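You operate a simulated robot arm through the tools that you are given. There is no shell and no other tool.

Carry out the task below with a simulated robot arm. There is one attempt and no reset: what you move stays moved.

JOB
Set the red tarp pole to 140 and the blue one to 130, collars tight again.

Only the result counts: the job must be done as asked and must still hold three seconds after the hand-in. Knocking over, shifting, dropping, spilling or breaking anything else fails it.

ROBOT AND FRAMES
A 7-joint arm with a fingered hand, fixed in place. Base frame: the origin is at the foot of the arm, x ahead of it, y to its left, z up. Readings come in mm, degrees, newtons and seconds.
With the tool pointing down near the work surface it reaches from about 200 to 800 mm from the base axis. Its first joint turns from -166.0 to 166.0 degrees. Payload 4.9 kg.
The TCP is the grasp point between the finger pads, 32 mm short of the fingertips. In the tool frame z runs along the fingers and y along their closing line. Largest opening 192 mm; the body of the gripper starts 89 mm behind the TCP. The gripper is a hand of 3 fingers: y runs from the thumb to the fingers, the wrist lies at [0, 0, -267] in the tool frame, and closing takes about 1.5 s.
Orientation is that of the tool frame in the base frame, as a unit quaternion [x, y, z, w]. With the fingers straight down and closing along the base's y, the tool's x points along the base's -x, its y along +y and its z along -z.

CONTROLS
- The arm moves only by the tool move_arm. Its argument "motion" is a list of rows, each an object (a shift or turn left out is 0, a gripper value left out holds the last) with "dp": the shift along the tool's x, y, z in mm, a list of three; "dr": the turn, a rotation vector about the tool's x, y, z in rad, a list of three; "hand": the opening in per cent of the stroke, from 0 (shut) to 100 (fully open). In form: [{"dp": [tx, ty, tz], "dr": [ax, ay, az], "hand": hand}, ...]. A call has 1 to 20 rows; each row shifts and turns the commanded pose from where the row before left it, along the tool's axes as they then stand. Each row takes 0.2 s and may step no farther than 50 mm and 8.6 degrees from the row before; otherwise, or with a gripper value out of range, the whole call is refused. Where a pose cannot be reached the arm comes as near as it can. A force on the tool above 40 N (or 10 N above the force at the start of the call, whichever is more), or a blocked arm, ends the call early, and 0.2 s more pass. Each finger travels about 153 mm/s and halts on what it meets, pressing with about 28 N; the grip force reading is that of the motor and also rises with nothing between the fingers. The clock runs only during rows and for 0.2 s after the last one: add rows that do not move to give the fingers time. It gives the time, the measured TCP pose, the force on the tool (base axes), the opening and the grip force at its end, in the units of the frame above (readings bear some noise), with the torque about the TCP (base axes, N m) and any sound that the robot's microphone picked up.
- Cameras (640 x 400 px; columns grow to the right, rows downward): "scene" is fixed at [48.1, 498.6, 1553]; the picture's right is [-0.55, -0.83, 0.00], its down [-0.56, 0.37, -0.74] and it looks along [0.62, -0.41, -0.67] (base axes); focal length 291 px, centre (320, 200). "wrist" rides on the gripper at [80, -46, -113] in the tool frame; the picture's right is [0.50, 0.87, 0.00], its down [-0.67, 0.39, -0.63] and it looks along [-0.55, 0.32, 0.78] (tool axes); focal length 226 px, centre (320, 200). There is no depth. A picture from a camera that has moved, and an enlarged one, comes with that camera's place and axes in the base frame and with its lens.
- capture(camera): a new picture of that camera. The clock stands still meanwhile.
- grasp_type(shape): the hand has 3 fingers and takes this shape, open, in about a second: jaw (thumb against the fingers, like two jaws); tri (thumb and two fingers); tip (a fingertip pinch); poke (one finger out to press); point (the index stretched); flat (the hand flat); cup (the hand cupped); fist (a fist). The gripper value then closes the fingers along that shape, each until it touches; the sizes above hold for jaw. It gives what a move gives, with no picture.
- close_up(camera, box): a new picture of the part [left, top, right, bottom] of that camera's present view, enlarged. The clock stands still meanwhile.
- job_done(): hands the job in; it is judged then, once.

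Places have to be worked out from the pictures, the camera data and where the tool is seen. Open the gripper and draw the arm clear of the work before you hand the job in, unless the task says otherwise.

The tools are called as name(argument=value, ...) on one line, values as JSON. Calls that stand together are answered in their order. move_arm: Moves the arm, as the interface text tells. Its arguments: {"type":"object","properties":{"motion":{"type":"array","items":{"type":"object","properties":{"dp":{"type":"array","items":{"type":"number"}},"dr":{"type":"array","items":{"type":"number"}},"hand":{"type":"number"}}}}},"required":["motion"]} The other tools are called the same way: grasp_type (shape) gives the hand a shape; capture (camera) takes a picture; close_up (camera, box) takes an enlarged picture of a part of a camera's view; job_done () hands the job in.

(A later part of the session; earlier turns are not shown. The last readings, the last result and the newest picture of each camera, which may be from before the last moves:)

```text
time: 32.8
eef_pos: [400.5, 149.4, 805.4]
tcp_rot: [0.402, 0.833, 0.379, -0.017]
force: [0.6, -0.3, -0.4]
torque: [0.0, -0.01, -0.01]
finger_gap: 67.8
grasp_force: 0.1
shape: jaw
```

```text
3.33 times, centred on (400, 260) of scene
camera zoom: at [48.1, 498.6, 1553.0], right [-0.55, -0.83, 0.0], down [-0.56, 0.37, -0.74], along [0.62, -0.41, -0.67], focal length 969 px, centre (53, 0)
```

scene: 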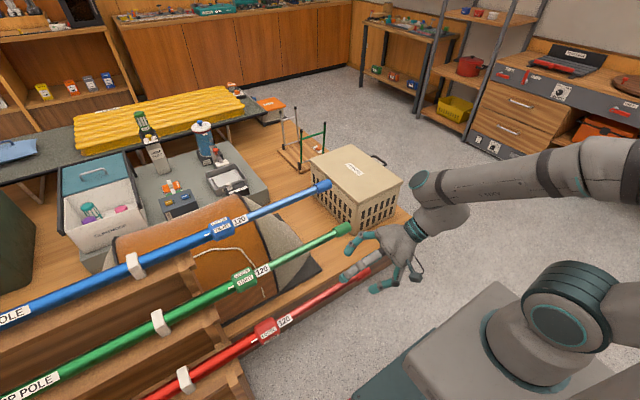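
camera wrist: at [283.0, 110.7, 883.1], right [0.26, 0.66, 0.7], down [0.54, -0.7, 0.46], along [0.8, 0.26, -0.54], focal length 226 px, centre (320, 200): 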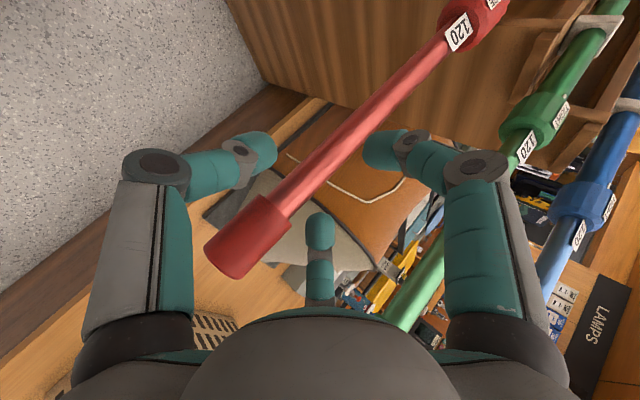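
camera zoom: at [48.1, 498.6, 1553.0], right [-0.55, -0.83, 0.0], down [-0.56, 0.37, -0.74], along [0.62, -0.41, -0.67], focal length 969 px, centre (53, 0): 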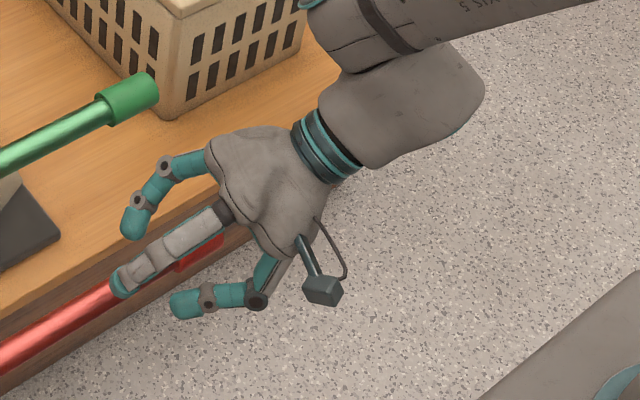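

The tube runs through the convergence point just behind the cap. I close.

move_arm(motion=[{"hand": 26}, {"hand": 18}, {"hand": 10}, {"hand": 0}, {}, {}])

capture(camera="wrist")

```text
time: 34.2
eef_pos: [401.0, 150.4, 806.6]
tcp_rot: [0.402, 0.833, 0.381, -0.019]
force: [-10.6, 1.2, 28.8]
torque: [0.84, 0.17, 0.11]
finger_gap: 11.7
grasp_force: 28.2
shape: jaw
```

```text
taken
camera wrist: at [283.1, 111.0, 884.3], right [0.25, 0.66, 0.7], down [0.54, -0.7, 0.46], along [0.8, 0.27, -0.54], focal length 226 px, centre (320, 200)
```

wrist: 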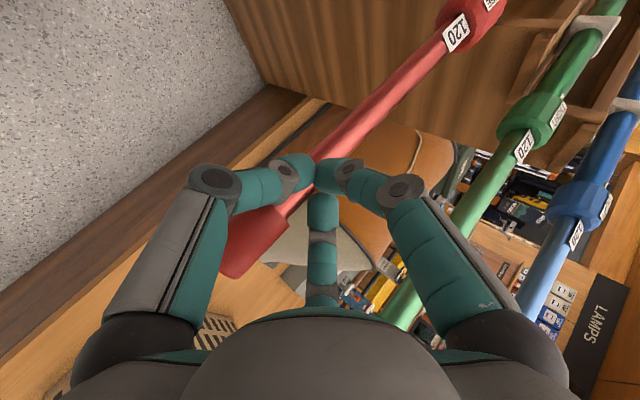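

Gripped (28 N). I pull a first 30 mm along −y in small steps.

move_arm(motion=[{"dp": [-6.6, -3.9, -6.5]}, {"dp": [-6.6, -3.9, -6.5]}, {"dp": [-6.6, -3.9, -6.5]}, {}])

capture(camera="wrist")

close_up(camera="scene", box=[220, 240, 400, 352])

```text
time: 35.2
eef_pos: [399.8, 119.4, 805.8]
tcp_rot: [0.403, 0.832, 0.381, -0.017]
force: [-12.7, 0.3, 38.3]
torque: [1.03, 0.11, 0.13]
finger_gap: 11.6
grasp_force: 28.1
shape: jaw
```

```text
taken
camera wrist: at [282.7, 79.9, 884.1], right [0.25, 0.66, 0.7], down [0.54, -0.7, 0.46], along [0.8, 0.27, -0.54], focal length 226 px, centre (320, 200)
```

wrist: 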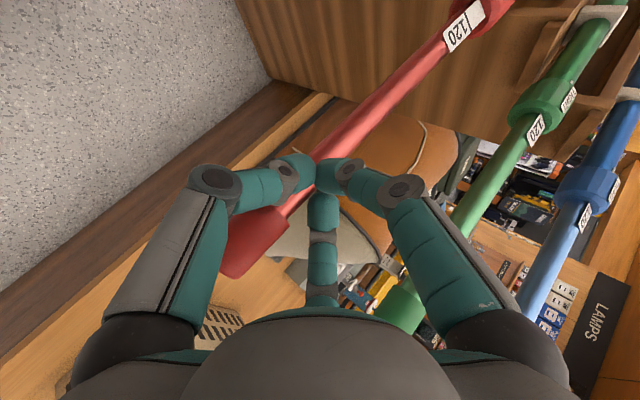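

```text
3.56 times, centred on (310, 296) of scene
camera zoom: at [48.1, 498.6, 1553.0], right [-0.55, -0.83, 0.0], down [-0.56, 0.37, -0.74], along [0.62, -0.41, -0.67], focal length 1034 px, centre (356, -141)
```

zoom: 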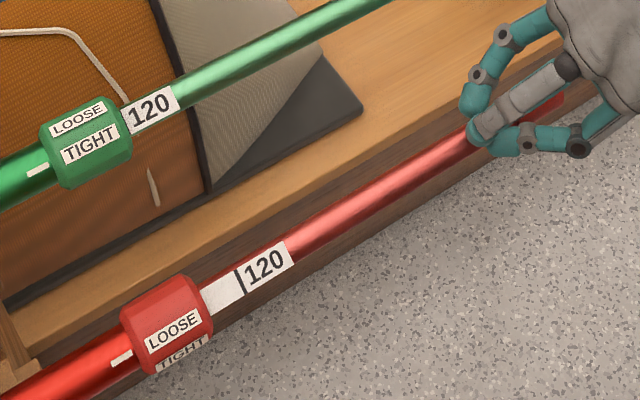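

The tube slides out with the hand and a tick line shows beside "120". I ease the hand up 2 mm to relieve the vertical force and pull another 100 mm.

move_arm(motion=[{"dp": [0.7, 1.2, -1.4]}, {"dp": [-13.1, -7.8, -12.9]}, {"dp": [-13.1, -7.8, -12.9]}, {"dp": [-13.1, -7.8, -12.9]}, {"dp": [-13.1, -7.8, -12.9]}, {"dp": [-13.1, -7.8, -12.9]}, {}])

close_up(camera="scene", box=[220, 240, 400, 352])

```text
time: 36.8
eef_pos: [398.0, 19.4, 808.2]
tcp_rot: [0.404, 0.833, 0.379, -0.019]
force: [2.3, -0.9, 6.1]
torque: [-0.22, -0.02, -0.02]
finger_gap: 10.0
grasp_force: 28.4
shape: jaw
```

```text
3.56 times, centred on (310, 296) of scene
camera zoom: at [48.1, 498.6, 1553.0], right [-0.55, -0.83, 0.0], down [-0.56, 0.37, -0.74], along [0.62, -0.41, -0.67], focal length 1034 px, centre (356, -141)
```

zoom: 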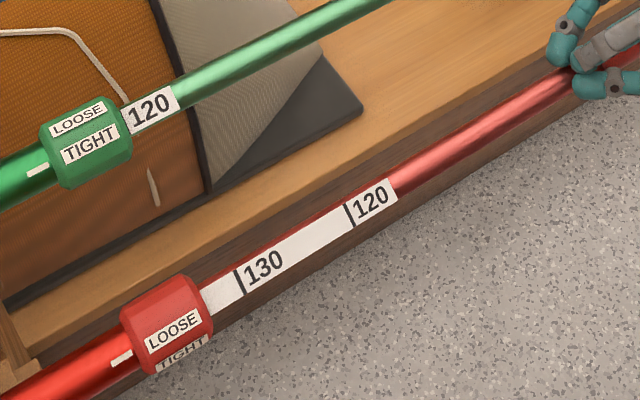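

Ticks are 100 mm apart; 130 is now 30 mm out. I pull 60 mm more and check.

move_arm(motion=[{"dp": [-13.1, -7.8, -12.9]}, {"dp": [-13.1, -7.8, -12.9]}, {"dp": [-13.1, -7.8, -12.9]}, {}])

close_up(camera="scene", box=[230, 290, 320, 346])

close_up(camera="scene", box=[310, 180, 490, 292])

```text
time: 37.8
eef_pos: [398.2, -41.6, 808.6]
tcp_rot: [0.403, 0.833, 0.379, -0.018]
force: [-9.4, -1.2, 17.9]
torque: [-0.19, 0.11, 0.0]
finger_gap: 10.1
grasp_force: 27.9
shape: jaw
```

```text
7.11 times, centred on (275, 318) of scene
camera zoom: at [48.1, 498.6, 1553.0], right [-0.55, -0.83, 0.0], down [-0.56, 0.37, -0.74], along [0.62, -0.41, -0.67], focal length 2068 px, centre (640, -639)
```

zoom: 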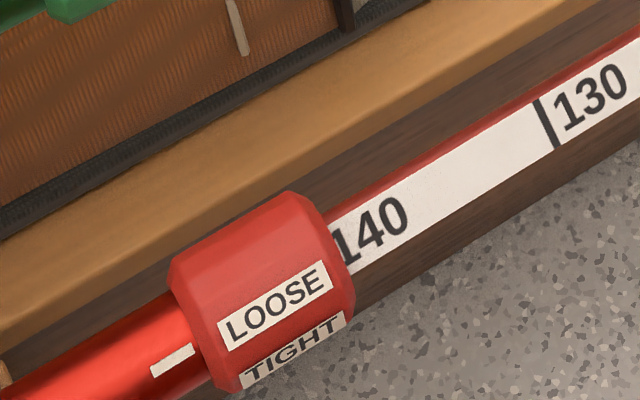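

```text
3.56 times, centred on (400, 236) of scene
camera zoom: at [48.1, 498.6, 1553.0], right [-0.55, -0.83, 0.0], down [-0.56, 0.37, -0.74], along [0.62, -0.41, -0.67], focal length 1034 px, centre (36, 72)
```

zoom: 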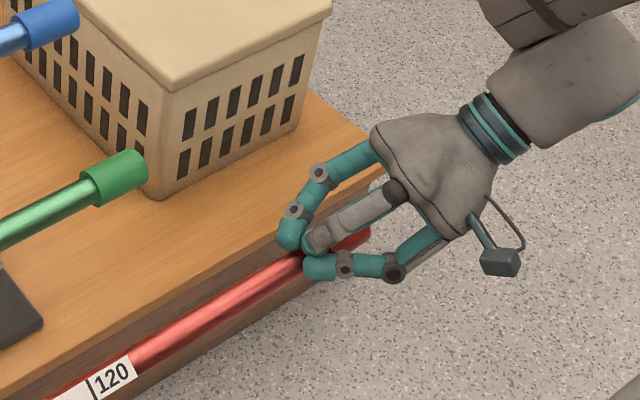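

The 140 tick is about 9 mm short of the collar edge by projection. I pull 9 mm more and compare with the green pole's tick position.

move_arm(motion=[{"dp": [-3, -1.75, -2.9]}, {"dp": [-3, -1.75, -2.9]}, {}])

close_up(camera="scene", box=[240, 290, 310, 334])

close_up(camera="scene", box=[220, 250, 290, 294])

```text
time: 38.6
eef_pos: [397.2, -49.5, 807.7]
tcp_rot: [0.402, 0.833, 0.38, -0.019]
force: [-15.7, 0.7, 32.8]
torque: [-0.08, 0.07, -0.07]
finger_gap: 10.7
grasp_force: 28.7
shape: jaw
```

```text
9.09 times, centred on (275, 312) of scene
camera zoom: at [48.1, 498.6, 1553.0], right [-0.55, -0.83, 0.0], down [-0.56, 0.37, -0.74], along [0.62, -0.41, -0.67], focal length 2643 px, centre (729, -818)
```

zoom: 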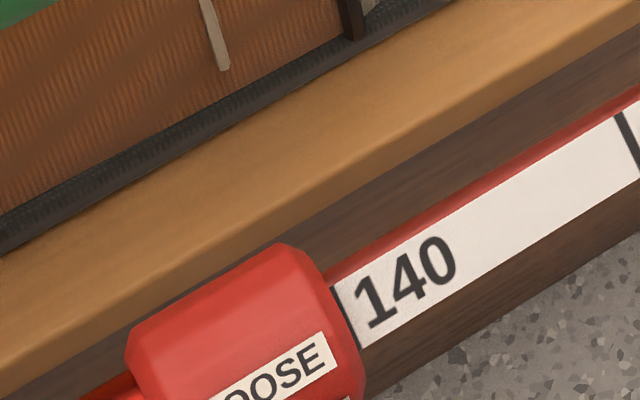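

```text
9.09 times, centred on (255, 272) of scene
camera zoom: at [48.1, 498.6, 1553.0], right [-0.55, -0.83, 0.0], down [-0.56, 0.37, -0.74], along [0.62, -0.41, -0.67], focal length 2643 px, centre (911, -454)
```

zoom: 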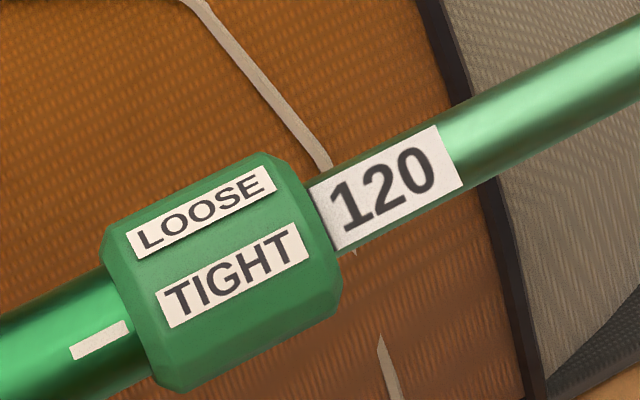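

140 now sits at the collar edge like the green's 120. I release, back off, and travel back to the red collar.

move_arm(motion=[{"hand": 20}, {"hand": 60}, {}, {}, {}, {"dp": [10.6, 6.1, -14.6]}, {"dp": [10.6, 6.1, -14.6]}, {"dp": [10.6, 6.1, -14.6]}, {"dp": [10.6, 6.1, -14.6]}, {"dp": [10.6, 6.1, -14.6]}, {}])

close_up(camera="scene", box=[240, 290, 310, 334])

move_arm(motion=[{"dp": [29.5, 17.55, 29.1]}, {"dp": [29.5, 17.55, 29.1]}, {"dp": [29.5, 17.55, 29.1]}, {"dp": [29.5, 17.55, 29.1]}, {"dp": [29.5, 17.55, 29.1]}, {"dp": [29.5, 17.55, 29.1]}, {"dp": [29.5, 17.55, 29.1]}, {"dp": [29.5, 17.55, 29.1]}, {"dp": [29.5, 17.55, 29.1]}, {"dp": [29.5, 17.55, 29.1]}, {"dp": [17.7, 10.5, 17.4]}, {}])

capture(camera="wrist")

```text
time: 41.0
eef_pos: [361.9, -52.1, 895.8]
tcp_rot: [0.403, 0.833, 0.379, -0.018]
force: [-0.1, 0.8, -0.5]
torque: [0.03, -0.01, -0.01]
finger_gap: 114.3
grasp_force: 0.0
shape: jaw
```

```text
9.09 times, centred on (275, 312) of scene
camera zoom: at [48.1, 498.6, 1553.0], right [-0.55, -0.83, 0.0], down [-0.56, 0.37, -0.74], along [0.62, -0.41, -0.67], focal length 2643 px, centre (729, -818)
```

zoom: 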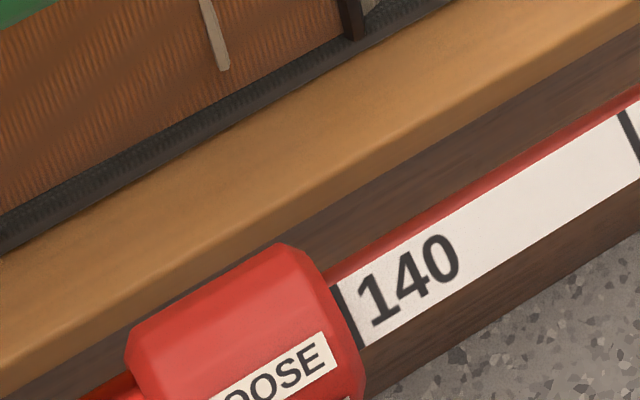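

```text
time: 43.6
eef_pos: [363.2, 427.8, 895.4]
tcp_rot: [0.403, 0.833, 0.379, -0.018]
force: [-0.8, 0.1, -0.3]
torque: [0.01, 0.01, 0.0]
finger_gap: 114.7
grasp_force: 0.0
shape: jaw
```

```text
taken
camera wrist: at [247.0, 388.9, 972.6], right [0.26, 0.66, 0.7], down [0.54, -0.7, 0.46], along [0.8, 0.26, -0.54], focal length 226 px, centre (320, 200)
```

wrist: 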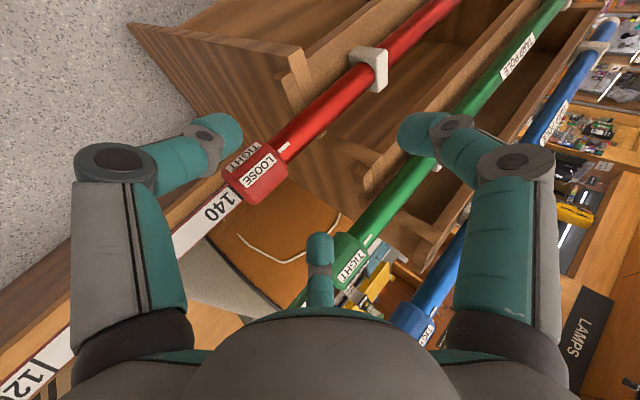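

Red still reads 140. I descend over the red collar, then roll the open hand to about −44° around the collar before closing.

move_arm(motion=[{"dp": [-11.3, -6.3, 15.2]}, {"dp": [-11.3, -6.3, 15.2]}, {"dp": [-11.3, -6.3, 15.2]}, {"dp": [-11.3, -6.3, 15.2]}, {"dp": [-11.3, -6.3, 15.2]}, {}, {"dp": [1.34, -2.5, 0.11], "dr": [-0.0663, -0.0383, -0.0643]}, {"dp": [1.34, -2.5, 0.11], "dr": [-0.0663, -0.0383, -0.0643]}, {"dp": [1.34, -2.5, 0.11], "dr": [-0.0663, -0.0383, -0.0643]}, {"dp": [1.34, -2.5, 0.11], "dr": [-0.0663, -0.0383, -0.0643]}, {}])

capture(camera="wrist")

```text
time: 46.0
eef_pos: [392.9, 424.1, 796.9]
tcp_rot: [0.32, 0.819, 0.454, 0.147]
force: [0.3, -0.1, -0.4]
torque: [0.01, 0.01, 0.0]
finger_gap: 114.5
grasp_force: 0.1
shape: jaw
```

```text
taken
camera wrist: at [254.1, 385.3, 823.4], right [-0.04, 0.66, 0.75], down [0.32, -0.7, 0.64], along [0.95, 0.26, -0.19], focal length 226 px, centre (320, 200)
```

wrist: 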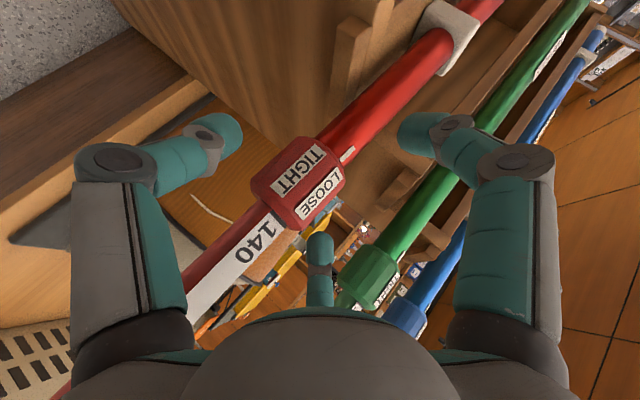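

Position matches the expected pivot within a few mm. I shift +3 mm along y and close on the collar.

move_arm(motion=[{"dp": [2, 1.2, 1.9], "hand": 45}, {"hand": 36}, {"hand": 28}, {"hand": 20}, {"hand": 0}, {}, {}, {}])

close_up(camera="wrist", box=[200, 100, 440, 250])

```text
time: 47.8
eef_pos: [391.8, 427.5, 797.2]
tcp_rot: [0.319, 0.819, 0.454, 0.147]
force: [-5.1, 10.1, -2.5]
torque: [0.19, 0.27, 0.06]
finger_gap: 47.4
grasp_force: 28.2
shape: jaw
```

```text
2.67 times, centred on (320, 175) of wrist
camera zoom: at [253.3, 389.0, 823.4], right [-0.04, 0.66, 0.75], down [0.32, -0.7, 0.64], along [0.95, 0.27, -0.19], focal length 603 px, centre (320, 267)
```

zoom: 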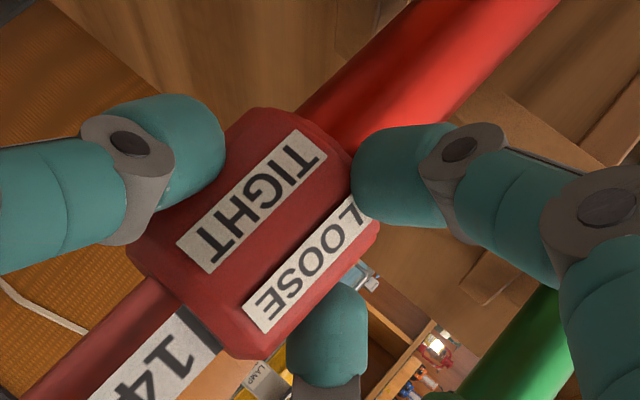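

Good grip. I twist back toward TIGHT by ~29°.

move_arm(motion=[{"dp": [-1.5, 2.41, 0.0], "dr": [0.0663, 0.0383, 0.0643]}, {"dp": [-1.5, 2.41, 0.0], "dr": [0.0663, 0.0383, 0.0643]}, {"dp": [-1.5, 2.41, 0.0], "dr": [0.0663, 0.0383, 0.0643]}, {"dp": [-1.5, 2.41, 0.0], "dr": [0.0663, 0.0383, 0.0643]}, {"dp": [-1.5, 2.41, 0.0], "dr": [0.0663, 0.0383, 0.0643]}, {}])

close_up(camera="wrist", box=[200, 100, 440, 250])

close_up(camera="scene", box=[220, 270, 330, 346])

```text
time: 49.2
eef_pos: [405.0, 427.4, 805.1]
tcp_rot: [0.422, 0.83, 0.359, -0.058]
force: [9.8, 7.6, -0.6]
torque: [0.18, -0.33, -0.24]
finger_gap: 46.0
grasp_force: 28.8
shape: jaw
```

```text
2.67 times, centred on (320, 175) of wrist
camera zoom: at [295.5, 389.3, 894.1], right [0.32, 0.66, 0.67], down [0.59, -0.7, 0.41], along [0.74, 0.26, -0.62], focal length 603 px, centre (320, 267)
```

zoom: 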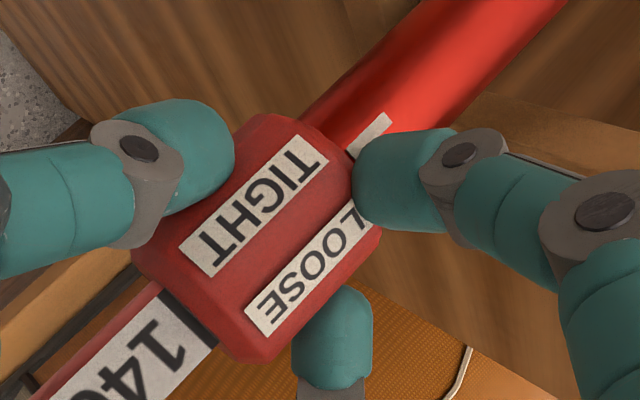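

```text
5.26 times, centred on (275, 308) of scene
camera zoom: at [48.1, 498.6, 1553.0], right [-0.55, -0.83, 0.0], down [-0.56, 0.37, -0.74], along [0.62, -0.41, -0.67], focal length 1530 px, centre (557, -368)
```

zoom: 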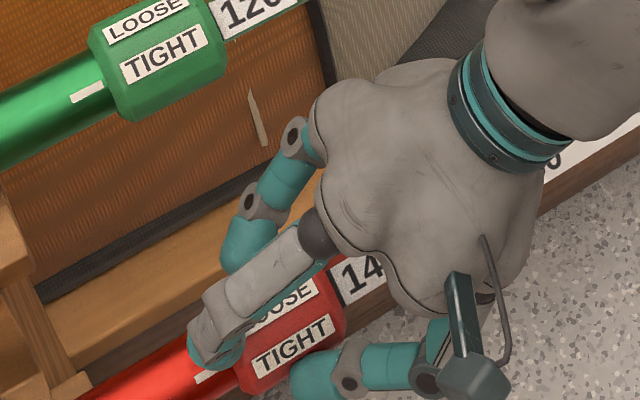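

Halfway: mark lies between the labels. I release, roll back ~20°, re-grip and finish tightening.

move_arm(motion=[{"hand": 55}, {}, {}, {}, {"dp": [1.34, -2.5, 0.11], "dr": [-0.0663, -0.0383, -0.0643]}, {"dp": [1.34, -2.5, 0.11], "dr": [-0.0663, -0.0383, -0.0643]}, {"dp": [1.34, -2.5, 0.11], "dr": [-0.0663, -0.0383, -0.0643]}, {"dp": [1.34, -2.5, 0.11], "dr": [-0.0663, -0.0383, -0.0643]}, {}, {"hand": 45}, {"hand": 36}, {"hand": 28}, {"hand": 20}, {"hand": 0}, {}, {}, {}])

close_up(camera="wrist", box=[200, 100, 440, 250])

```text
time: 52.8
eef_pos: [394.3, 428.1, 800.2]
tcp_rot: [0.342, 0.826, 0.436, 0.105]
force: [-3.3, 8.3, -2.9]
torque: [0.19, 0.22, 0.05]
finger_gap: 47.6
grasp_force: 27.8
shape: jaw
```

```text
2.67 times, centred on (320, 175) of wrist
camera zoom: at [259.3, 389.1, 839.2], right [0.04, 0.66, 0.75], down [0.38, -0.7, 0.6], along [0.92, 0.27, -0.28], focal length 603 px, centre (320, 267)
```

zoom: 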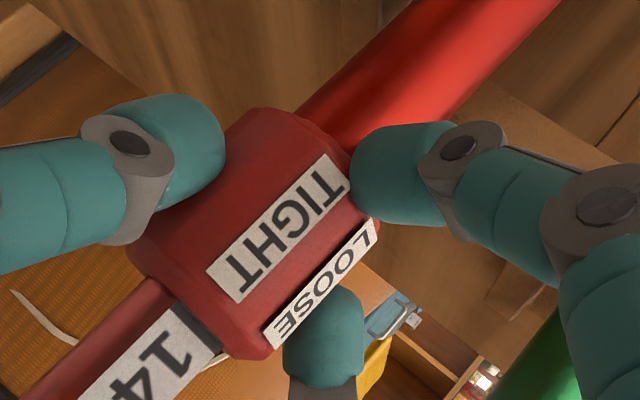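

Re-gripped. Twisting toward TIGHT in steps and watching the torque.

move_arm(motion=[{"dp": [-1.5, 2.41, 0.0], "dr": [0.0663, 0.0383, 0.0643]}, {"dp": [-1.5, 2.41, 0.0], "dr": [0.0663, 0.0383, 0.0643]}, {"dp": [-1.5, 2.41, 0.0], "dr": [0.0663, 0.0383, 0.0643]}, {}])

close_up(camera="wrist", box=[200, 100, 440, 250])

close_up(camera="scene", box=[220, 270, 330, 346])

```text
time: 53.8
eef_pos: [402.0, 427.9, 805.4]
tcp_rot: [0.404, 0.833, 0.378, -0.018]
force: [5.9, 15.2, -12.5]
torque: [0.2, 0.06, -0.05]
finger_gap: 46.6
grasp_force: 28.0
shape: jaw
```

```text
2.67 times, centred on (320, 175) of wrist
camera zoom: at [285.4, 389.1, 882.9], right [0.26, 0.66, 0.7], down [0.54, -0.7, 0.46], along [0.8, 0.26, -0.54], focal length 603 px, centre (320, 267)
```

zoom: 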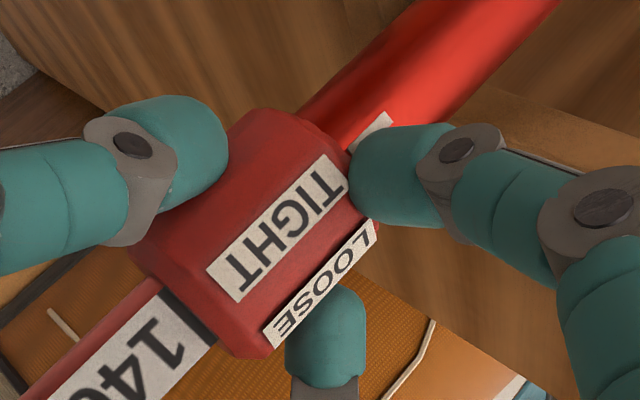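

```text
5.26 times, centred on (275, 308) of scene
camera zoom: at [48.1, 498.6, 1553.0], right [-0.55, -0.83, 0.0], down [-0.56, 0.37, -0.74], along [0.62, -0.41, -0.67], focal length 1530 px, centre (557, -368)
```

zoom: 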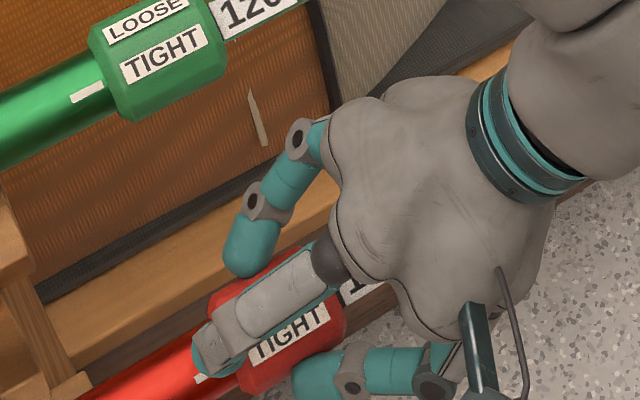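

Nearly aligned. I continue in small steps to reach the TIGHT stop.

move_arm(motion=[{"dp": [-0.75, 1.2, 0.0], "dr": [0.0332, 0.0192, 0.0322]}, {"dp": [-0.75, 1.2, 0.0], "dr": [0.0332, 0.0192, 0.0322]}, {}])

close_up(camera="wrist", box=[200, 100, 440, 250])

```text
time: 54.6
eef_pos: [405.1, 428.0, 805.4]
tcp_rot: [0.421, 0.831, 0.358, -0.06]
force: [3.3, 9.7, -6.8]
torque: [0.1, -0.21, -0.25]
finger_gap: 46.3
grasp_force: 28.0
shape: jaw
```

```text
2.67 times, centred on (320, 175) of wrist
camera zoom: at [296.6, 389.2, 895.2], right [0.32, 0.66, 0.67], down [0.59, -0.7, 0.41], along [0.74, 0.26, -0.62], focal length 603 px, centre (320, 267)
```

zoom: 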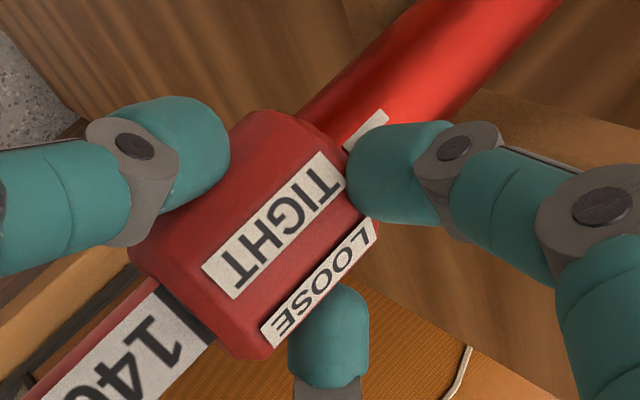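

TIGHT is essentially aligned with the mark; I press a little further to confirm the end stop by torque.

move_arm(motion=[{"dp": [-0.75, 1.2, 0.0], "dr": [0.0332, 0.0192, 0.0322]}, {"dp": [-0.75, 1.2, 0.0], "dr": [0.0332, 0.0192, 0.0322]}, {}])

close_up(camera="wrist", box=[200, 100, 440, 250])

```text
time: 55.4
eef_pos: [406.5, 427.7, 807.8]
tcp_rot: [0.439, 0.827, 0.337, -0.101]
force: [0.5, 7.9, 1.4]
torque: [0.02, -0.26, -0.52]
finger_gap: 46.1
grasp_force: 27.7
shape: jaw
```

```text
2.67 times, centred on (320, 175) of wrist
camera zoom: at [308.7, 389.3, 906.6], right [0.39, 0.66, 0.64], down [0.63, -0.7, 0.35], along [0.68, 0.26, -0.69], focal length 603 px, centre (320, 267)
```

zoom: 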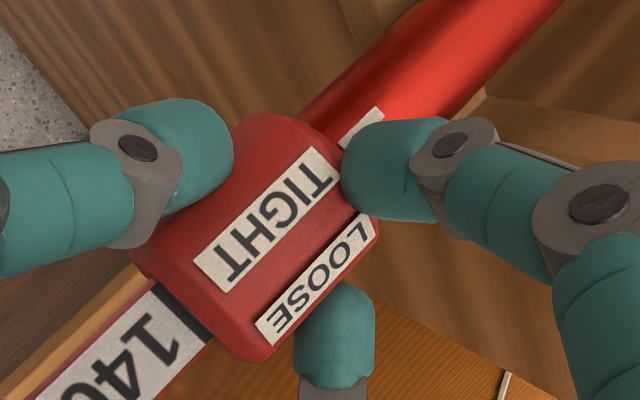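

The fingers now slip relative to the collar, meaning the TIGHT stop is reached. I open, roll back slightly and retreat to inspect.

move_arm(motion=[{"hand": 60}, {}, {}, {}, {"dp": [1.34, -2.5, 0.11], "dr": [-0.0663, -0.0383, -0.0643]}, {"dp": [1.34, -2.5, 0.11], "dr": [-0.0663, -0.0383, -0.0643]}, {"dp": [11.1, 6.4, -15.3]}, {"dp": [11.1, 6.4, -15.3]}, {"dp": [11.1, 6.4, -15.3]}, {"dp": [11.1, 6.4, -15.3]}, {"dp": [11.1, 6.4, -15.3]}, {"dp": [-29.8, -17.2, -28.9]}, {"dp": [-29.8, -17.2, -28.9]}, {"dp": [-29.8, -17.2, -28.9]}, {}])

close_up(camera="scene", box=[230, 290, 320, 346])

capture(camera="wrist")

```text
time: 58.6
eef_pos: [364.2, 294.7, 897.4]
tcp_rot: [0.402, 0.833, 0.379, -0.018]
force: [-0.6, -0.1, -0.1]
torque: [0.02, 0.01, 0.01]
finger_gap: 114.7
grasp_force: 0.1
shape: jaw
```

```text
7.11 times, centred on (275, 318) of scene
camera zoom: at [48.1, 498.6, 1553.0], right [-0.55, -0.83, 0.0], down [-0.56, 0.37, -0.74], along [0.62, -0.41, -0.67], focal length 2068 px, centre (640, -639)
```

zoom: 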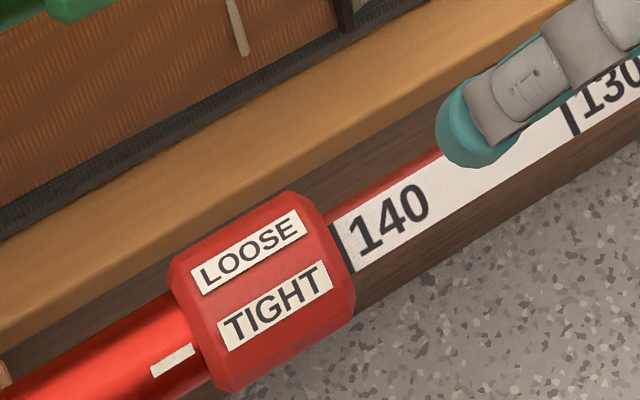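

```text
taken
camera wrist: at [247.8, 256.2, 975.4], right [0.26, 0.66, 0.7], down [0.55, -0.7, 0.46], along [0.8, 0.26, -0.54], focal length 226 px, centre (320, 200)
```

wrist: 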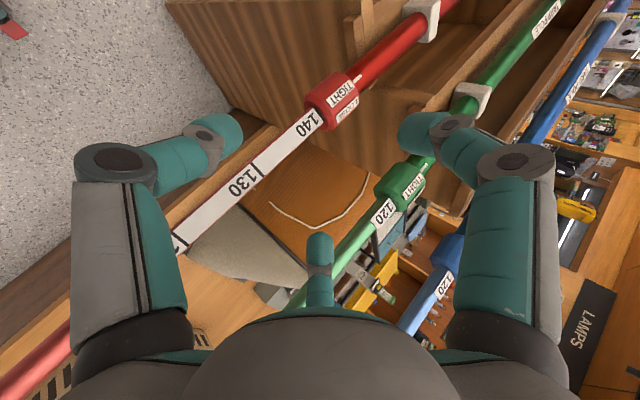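

Labels match the initial TIGHT position exactly. I zoom in to check the 140 tick relative to the collar edge.

close_up(camera="scene", box=[262, 312, 294, 332])

close_up(camera="wrist", box=[270, 60, 390, 150])

close_up(camera="wrist", box=[350, 145, 470, 235])

```text
16.00 times, centred on (278, 322) of scene
camera zoom: at [48.1, 498.6, 1553.0], right [-0.55, -0.83, 0.0], down [-0.56, 0.37, -0.74], along [0.62, -0.41, -0.67], focal length 4652 px, centre (992, -1752)
```

zoom: 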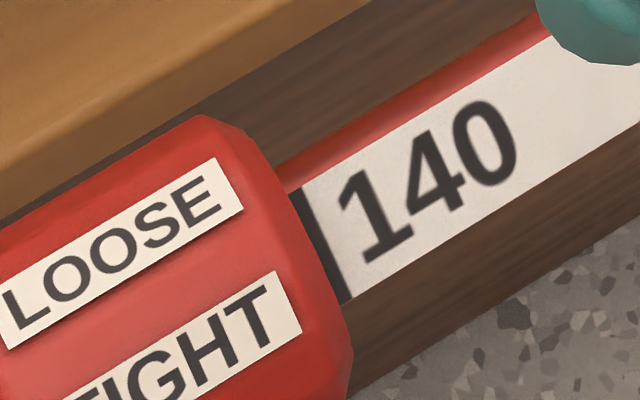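

```text
4.44 times, centred on (330, 105) of wrist
camera zoom: at [247.8, 256.2, 975.4], right [0.26, 0.66, 0.7], down [0.55, -0.7, 0.46], along [0.8, 0.26, -0.54], focal length 1005 px, centre (276, 622)
```

zoom: 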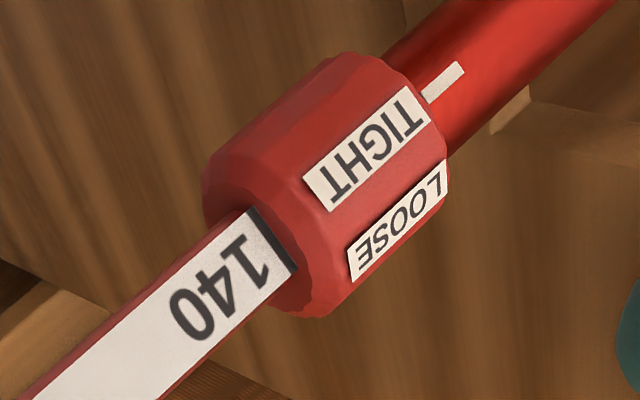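

```text
4.44 times, centred on (410, 190) of wrist
camera zoom: at [247.8, 256.2, 975.4], right [0.26, 0.66, 0.7], down [0.55, -0.7, 0.46], along [0.8, 0.26, -0.54], focal length 1005 px, centre (-80, 244)
```

zoom: 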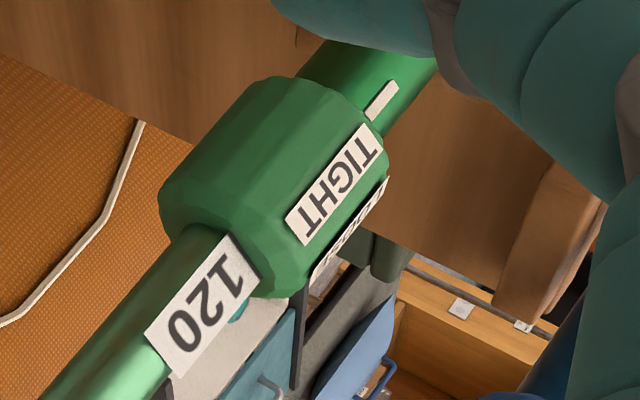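

The red pole reads 140 (within ~2 mm) and is TIGHT. Now I rise, then move to a pre-grasp above the blue collar (≈(632, 426, 975)) in the same hand attitude.

move_arm(motion=[{"dp": [15.1, 27.8, -32]}, {"dp": [15.1, 27.8, -32]}, {"dp": [15.1, 27.8, -32]}, {"dp": [15.1, 27.8, -32]}, {"dp": [15.1, 27.8, -32]}, {"dp": [-12.3, 32, 27.1]}, {"dp": [-12.3, 32, 27.1]}, {"dp": [-12.3, 32, 27.1]}, {"dp": [-12.3, 32, 27.1]}, {"dp": [-12.3, 32, 27.1]}, {"dp": [-12.3, 32, 27.1]}, {}])

capture(camera="wrist")

capture(camera="scene")

```text
time: 61.2
eef_pos: [593.3, 426.8, 1097.7]
tcp_rot: [0.403, 0.833, 0.379, -0.018]
force: [0.4, -0.3, 0.4]
torque: [0.02, -0.01, -0.01]
finger_gap: 114.9
grasp_force: 0.1
shape: jaw
```

```text
taken
camera wrist: at [475.7, 388.1, 1175.5], right [0.26, 0.66, 0.7], down [0.54, -0.7, 0.46], along [0.8, 0.26, -0.54], focal length 226 px, centre (320, 200)
```

wrist: 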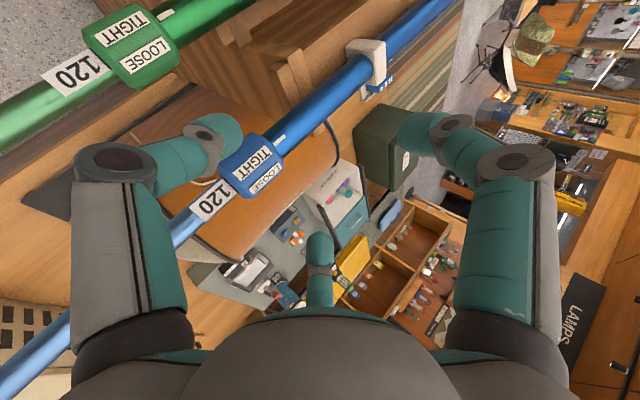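

```text
taken
```

scene: 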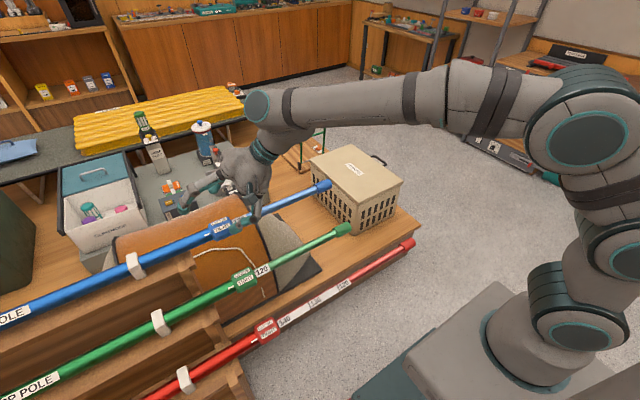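

Now I take enlarged views of the blue collar to refine its place.

close_up(camera="wrist", box=[170, 115, 330, 215])

close_up(camera="scene", box=[180, 200, 270, 256])

```text
4.00 times, centred on (250, 165) of wrist
camera zoom: at [475.7, 388.1, 1175.5], right [0.26, 0.66, 0.7], down [0.54, -0.7, 0.46], along [0.8, 0.26, -0.54], focal length 904 px, centre (600, 340)
```

zoom: 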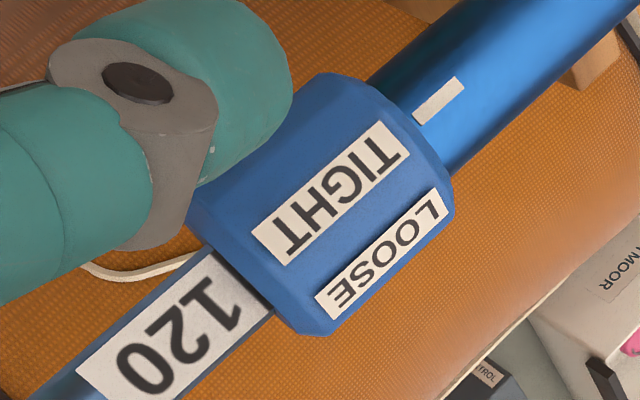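

```text
7.11 times, centred on (225, 228) of scene
camera zoom: at [48.1, 498.6, 1553.0], right [-0.55, -0.83, 0.0], down [-0.56, 0.37, -0.74], along [0.62, -0.41, -0.67], focal length 2068 px, centre (996, 1)
```

zoom: 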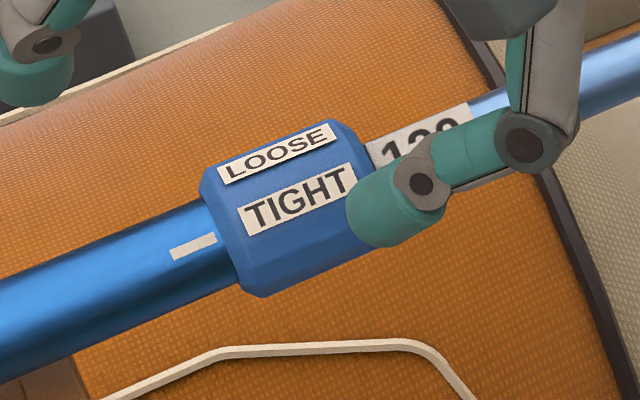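

Blue collar centre ≈ (633, 429, 974). I descend to the grasp pose, then roll the open hand +26° so one grip can cover the whole turn.

move_arm(motion=[{"dp": [-10.2, -7.8, 15.7]}, {"dp": [-10.2, -7.8, 15.7]}, {"dp": [-10.2, -7.8, 15.7]}, {"dp": [-10.2, -7.8, 15.7]}, {"dp": [-10.2, -7.8, 15.7]}, {}, {"dp": [-1.35, 2.17, 0.1], "dr": [0.0597, 0.0345, 0.0579]}, {"dp": [-1.35, 2.17, 0.1], "dr": [0.0597, 0.0345, 0.0579]}, {"dp": [-1.35, 2.17, 0.1], "dr": [0.0597, 0.0345, 0.0579]}, {"dp": [-1.35, 2.17, 0.1], "dr": [0.0597, 0.0345, 0.0579]}, {"dp": [-1.35, 2.17, 0.1], "dr": [0.0597, 0.0345, 0.0579]}, {}])

capture(camera="wrist")

capture(camera="scene")

```text
time: 63.8
eef_pos: [634.7, 425.2, 1003.2]
tcp_rot: [0.478, 0.808, 0.279, -0.204]
force: [0.8, 0.3, -0.5]
torque: [-0.01, -0.03, 0.01]
finger_gap: 114.7
grasp_force: 0.0
shape: jaw
```

```text
taken
camera wrist: at [563.3, 386.1, 1124.8], right [0.54, 0.67, 0.52], down [0.69, -0.7, 0.18], along [0.48, 0.26, -0.84], focal length 226 px, centre (320, 200)
```

wrist: 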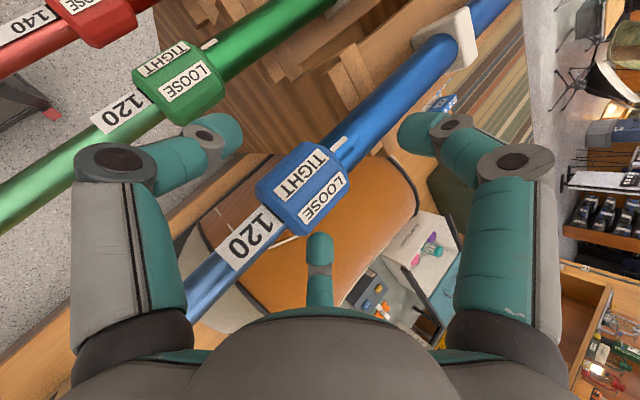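

```text
taken
```

scene: 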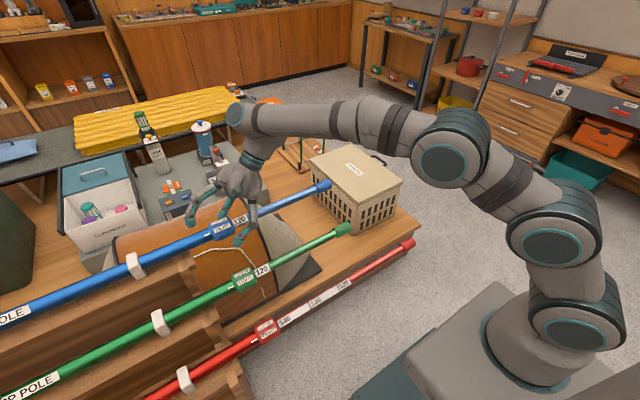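

At φ≈+5° the hand sits where expected; I shift 3.5 mm along +y and close on the blue collar.

move_arm(motion=[{"dp": [2.3, 1.3, 2.25], "hand": 45}, {"hand": 38}, {"hand": 30}, {"hand": 22}, {"hand": 0}, {}, {}, {}])

capture(camera="wrist")

```text
time: 65.6
eef_pos: [635.1, 427.8, 1005.0]
tcp_rot: [0.477, 0.808, 0.279, -0.203]
force: [-0.6, 7.0, -0.7]
torque: [0.07, 0.0, -0.05]
finger_gap: 46.9
grasp_force: 27.9
shape: jaw
```

```text
taken
camera wrist: at [563.5, 390.0, 1125.4], right [0.53, 0.67, 0.52], down [0.69, -0.7, 0.18], along [0.48, 0.26, -0.84], focal length 226 px, centre (320, 200)
```

wrist: 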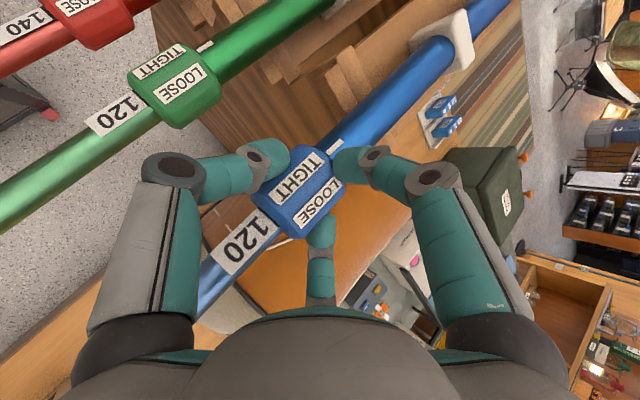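

Good grip. I twist in the loosening direction by ~29°, then check.

move_arm(motion=[{"dp": [1.34, -2.5, 0.0], "dr": [-0.0663, -0.0383, -0.0643]}, {"dp": [1.34, -2.5, 0.0], "dr": [-0.0663, -0.0383, -0.0643]}, {"dp": [1.34, -2.5, 0.0], "dr": [-0.0663, -0.0383, -0.0643]}, {"dp": [1.34, -2.5, 0.0], "dr": [-0.0663, -0.0383, -0.0643]}, {"dp": [1.34, -2.5, 0.0], "dr": [-0.0663, -0.0383, -0.0643]}, {}])

close_up(camera="wrist", box=[200, 100, 440, 250])

close_up(camera="scene", box=[180, 190, 290, 260])

```text
time: 67.0
eef_pos: [620.7, 427.8, 1001.8]
tcp_rot: [0.392, 0.833, 0.389, 0.002]
force: [-15.5, 10.0, -0.3]
torque: [0.14, 0.44, -0.07]
finger_gap: 46.5
grasp_force: 27.9
shape: jaw
```

```text
2.67 times, centred on (320, 175) of wrist
camera zoom: at [499.4, 389.8, 1073.5], right [0.22, 0.66, 0.71], down [0.52, -0.7, 0.49], along [0.82, 0.27, -0.5], focal length 603 px, centre (320, 267)
```

zoom: 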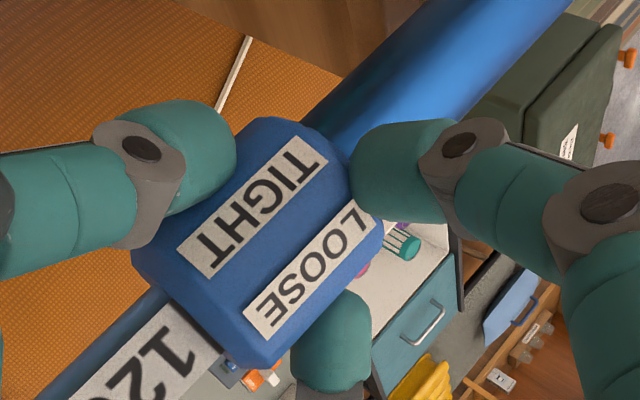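

```text
5.71 times, centred on (235, 225) of scene
camera zoom: at [48.1, 498.6, 1553.0], right [-0.55, -0.83, 0.0], down [-0.56, 0.37, -0.74], along [0.62, -0.41, -0.67], focal length 1661 px, centre (806, 57)
```

zoom: 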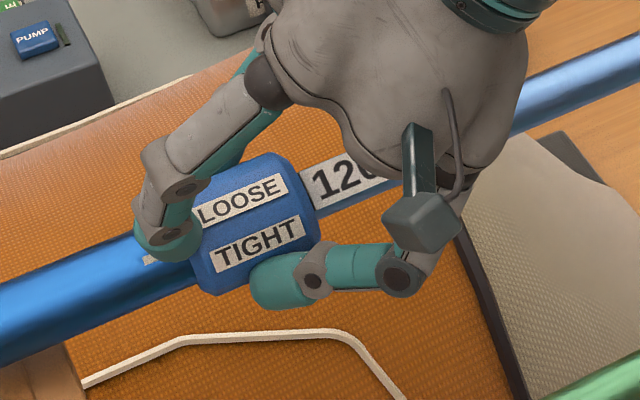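

Turning well. I continue ~17–20° toward the LOOSE stop.

move_arm(motion=[{"dp": [1.34, -2.5, 0.0], "dr": [-0.0663, -0.0383, -0.0643]}, {"dp": [1.34, -2.5, 0.0], "dr": [-0.0663, -0.0383, -0.0643]}, {"dp": [1.34, -2.5, 0.0], "dr": [-0.0663, -0.0383, -0.0643]}, {}])

close_up(camera="wrist", box=[200, 100, 440, 250])

close_up(camera="scene", box=[180, 190, 290, 260])

```text
time: 68.0
eef_pos: [612.8, 428.6, 995.9]
tcp_rot: [0.331, 0.823, 0.444, 0.124]
force: [-14.5, 17.5, -8.2]
torque: [0.26, 0.82, 0.03]
finger_gap: 46.3
grasp_force: 27.7
shape: jaw
```

```text
2.67 times, centred on (320, 175) of wrist
camera zoom: at [475.4, 389.2, 1029.9], right [0.0, 0.66, 0.75], down [0.36, -0.7, 0.62], along [0.93, 0.27, -0.24], focal length 603 px, centre (320, 267)
```

zoom: 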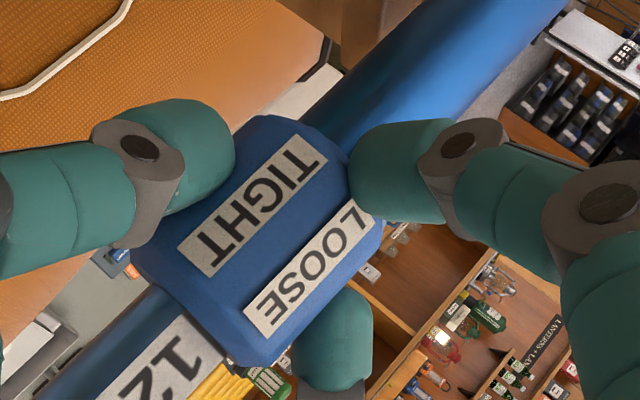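

```text
5.71 times, centred on (235, 225) of scene
camera zoom: at [48.1, 498.6, 1553.0], right [-0.55, -0.83, 0.0], down [-0.56, 0.37, -0.74], along [0.62, -0.41, -0.67], focal length 1661 px, centre (806, 57)
```

zoom: 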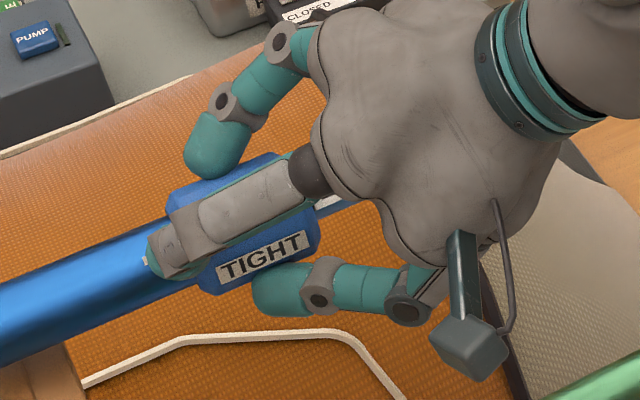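

46° twisted without slip; one more small step to seat against the stop.

move_arm(motion=[{"dp": [0.67, -1.25, 0.0], "dr": [-0.0332, -0.0192, -0.0322]}, {}])

move_arm(motion=[{"hand": 60}, {}, {}, {}, {"dp": [-1.5, 2.41, 0.11], "dr": [0.0663, 0.0383, 0.0643]}, {"dp": [-1.5, 2.41, 0.11], "dr": [0.0663, 0.0383, 0.0643]}, {"dp": [-1.5, 2.41, 0.11], "dr": [0.0663, 0.0383, 0.0643]}, {"dp": [11.1, 6.4, -15.3]}, {"dp": [11.1, 6.4, -15.3]}, {"dp": [11.1, 6.4, -15.3]}, {"dp": [11.1, 6.4, -15.3]}, {"dp": [11.1, 6.4, -15.3]}, {}])

capture(camera="wrist")

close_up(camera="scene", box=[180, 190, 290, 260])

```text
time: 68.6
eef_pos: [611.7, 428.0, 996.0]
tcp_rot: [0.319, 0.82, 0.453, 0.145]
force: [-23.0, 15.1, -7.2]
torque: [0.06, 1.29, 0.06]
finger_gap: 46.3
grasp_force: 27.7
shape: jaw
```

```text
time: 71.4
eef_pos: [573.9, 427.3, 1090.1]
tcp_rot: [0.384, 0.832, 0.399, 0.023]
force: [-0.5, -0.9, 0.0]
torque: [-0.02, 0.03, -0.02]
finger_gap: 114.7
grasp_force: 0.1
shape: jaw
```

```text
taken
camera wrist: at [449.9, 388.9, 1156.0], right [0.18, 0.66, 0.73], down [0.5, -0.7, 0.51], along [0.85, 0.26, -0.46], focal length 226 px, centre (320, 200)
```

wrist: 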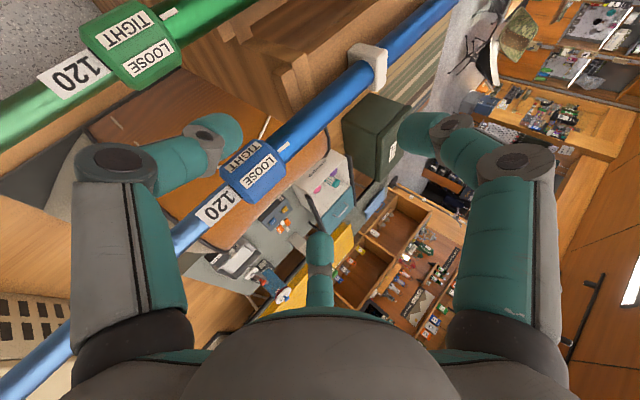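

```text
5.71 times, centred on (235, 225) of scene
camera zoom: at [48.1, 498.6, 1553.0], right [-0.55, -0.83, 0.0], down [-0.56, 0.37, -0.74], along [0.62, -0.41, -0.67], focal length 1661 px, centre (806, 57)
```

zoom: 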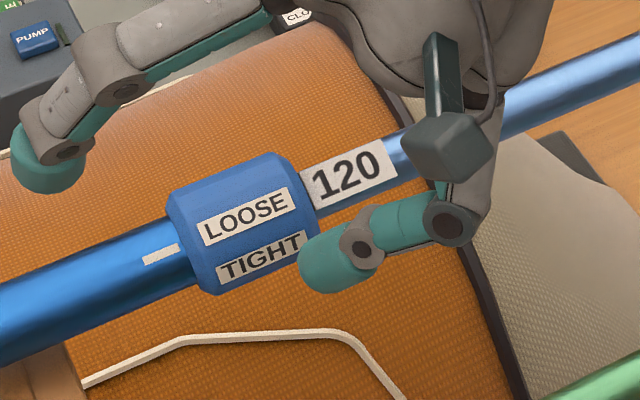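

LOOSE lines up with the mark on blue. I now travel −y to the blue tube behind its cap.

move_arm(motion=[{"dp": [-30.4, -17.9, -29.8]}, {"dp": [-30.4, -17.9, -29.8]}, {"dp": [-30.4, -17.9, -29.8]}, {"dp": [-30.4, -17.9, -29.8]}, {"dp": [-30.4, -17.9, -29.8]}, {"dp": [-30.4, -17.9, -29.8]}, {}])

capture(camera="wrist")

close_up(camera="scene", box=[210, 205, 270, 242])

```text
time: 73.0
eef_pos: [577.4, 148.9, 1090.6]
tcp_rot: [0.384, 0.832, 0.4, 0.022]
force: [0.3, 0.0, 1.0]
torque: [0.01, -0.04, -0.03]
finger_gap: 114.7
grasp_force: 0.1
shape: jaw
```

```text
taken
camera wrist: at [453.5, 109.4, 1155.4], right [0.18, 0.66, 0.73], down [0.5, -0.7, 0.51], along [0.85, 0.27, -0.46], focal length 226 px, centre (320, 200)
```

wrist: 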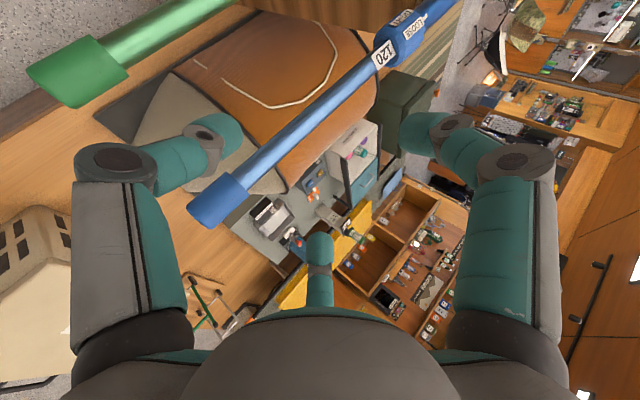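

```text
10.67 times, centred on (240, 224) of scene
camera zoom: at [48.1, 498.6, 1553.0], right [-0.55, -0.83, 0.0], down [-0.56, 0.37, -0.74], along [0.62, -0.41, -0.67], focal length 3101 px, centre (1173, -51)
```

zoom: 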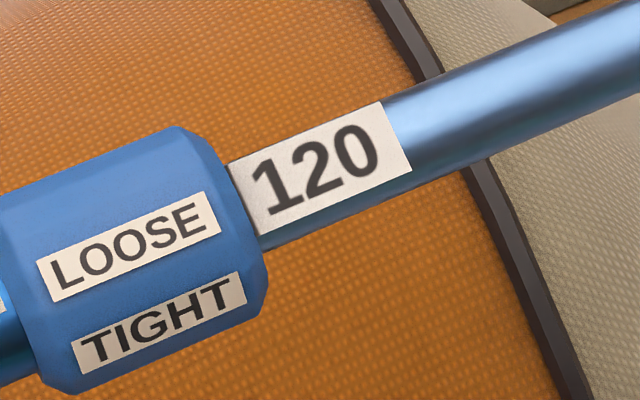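

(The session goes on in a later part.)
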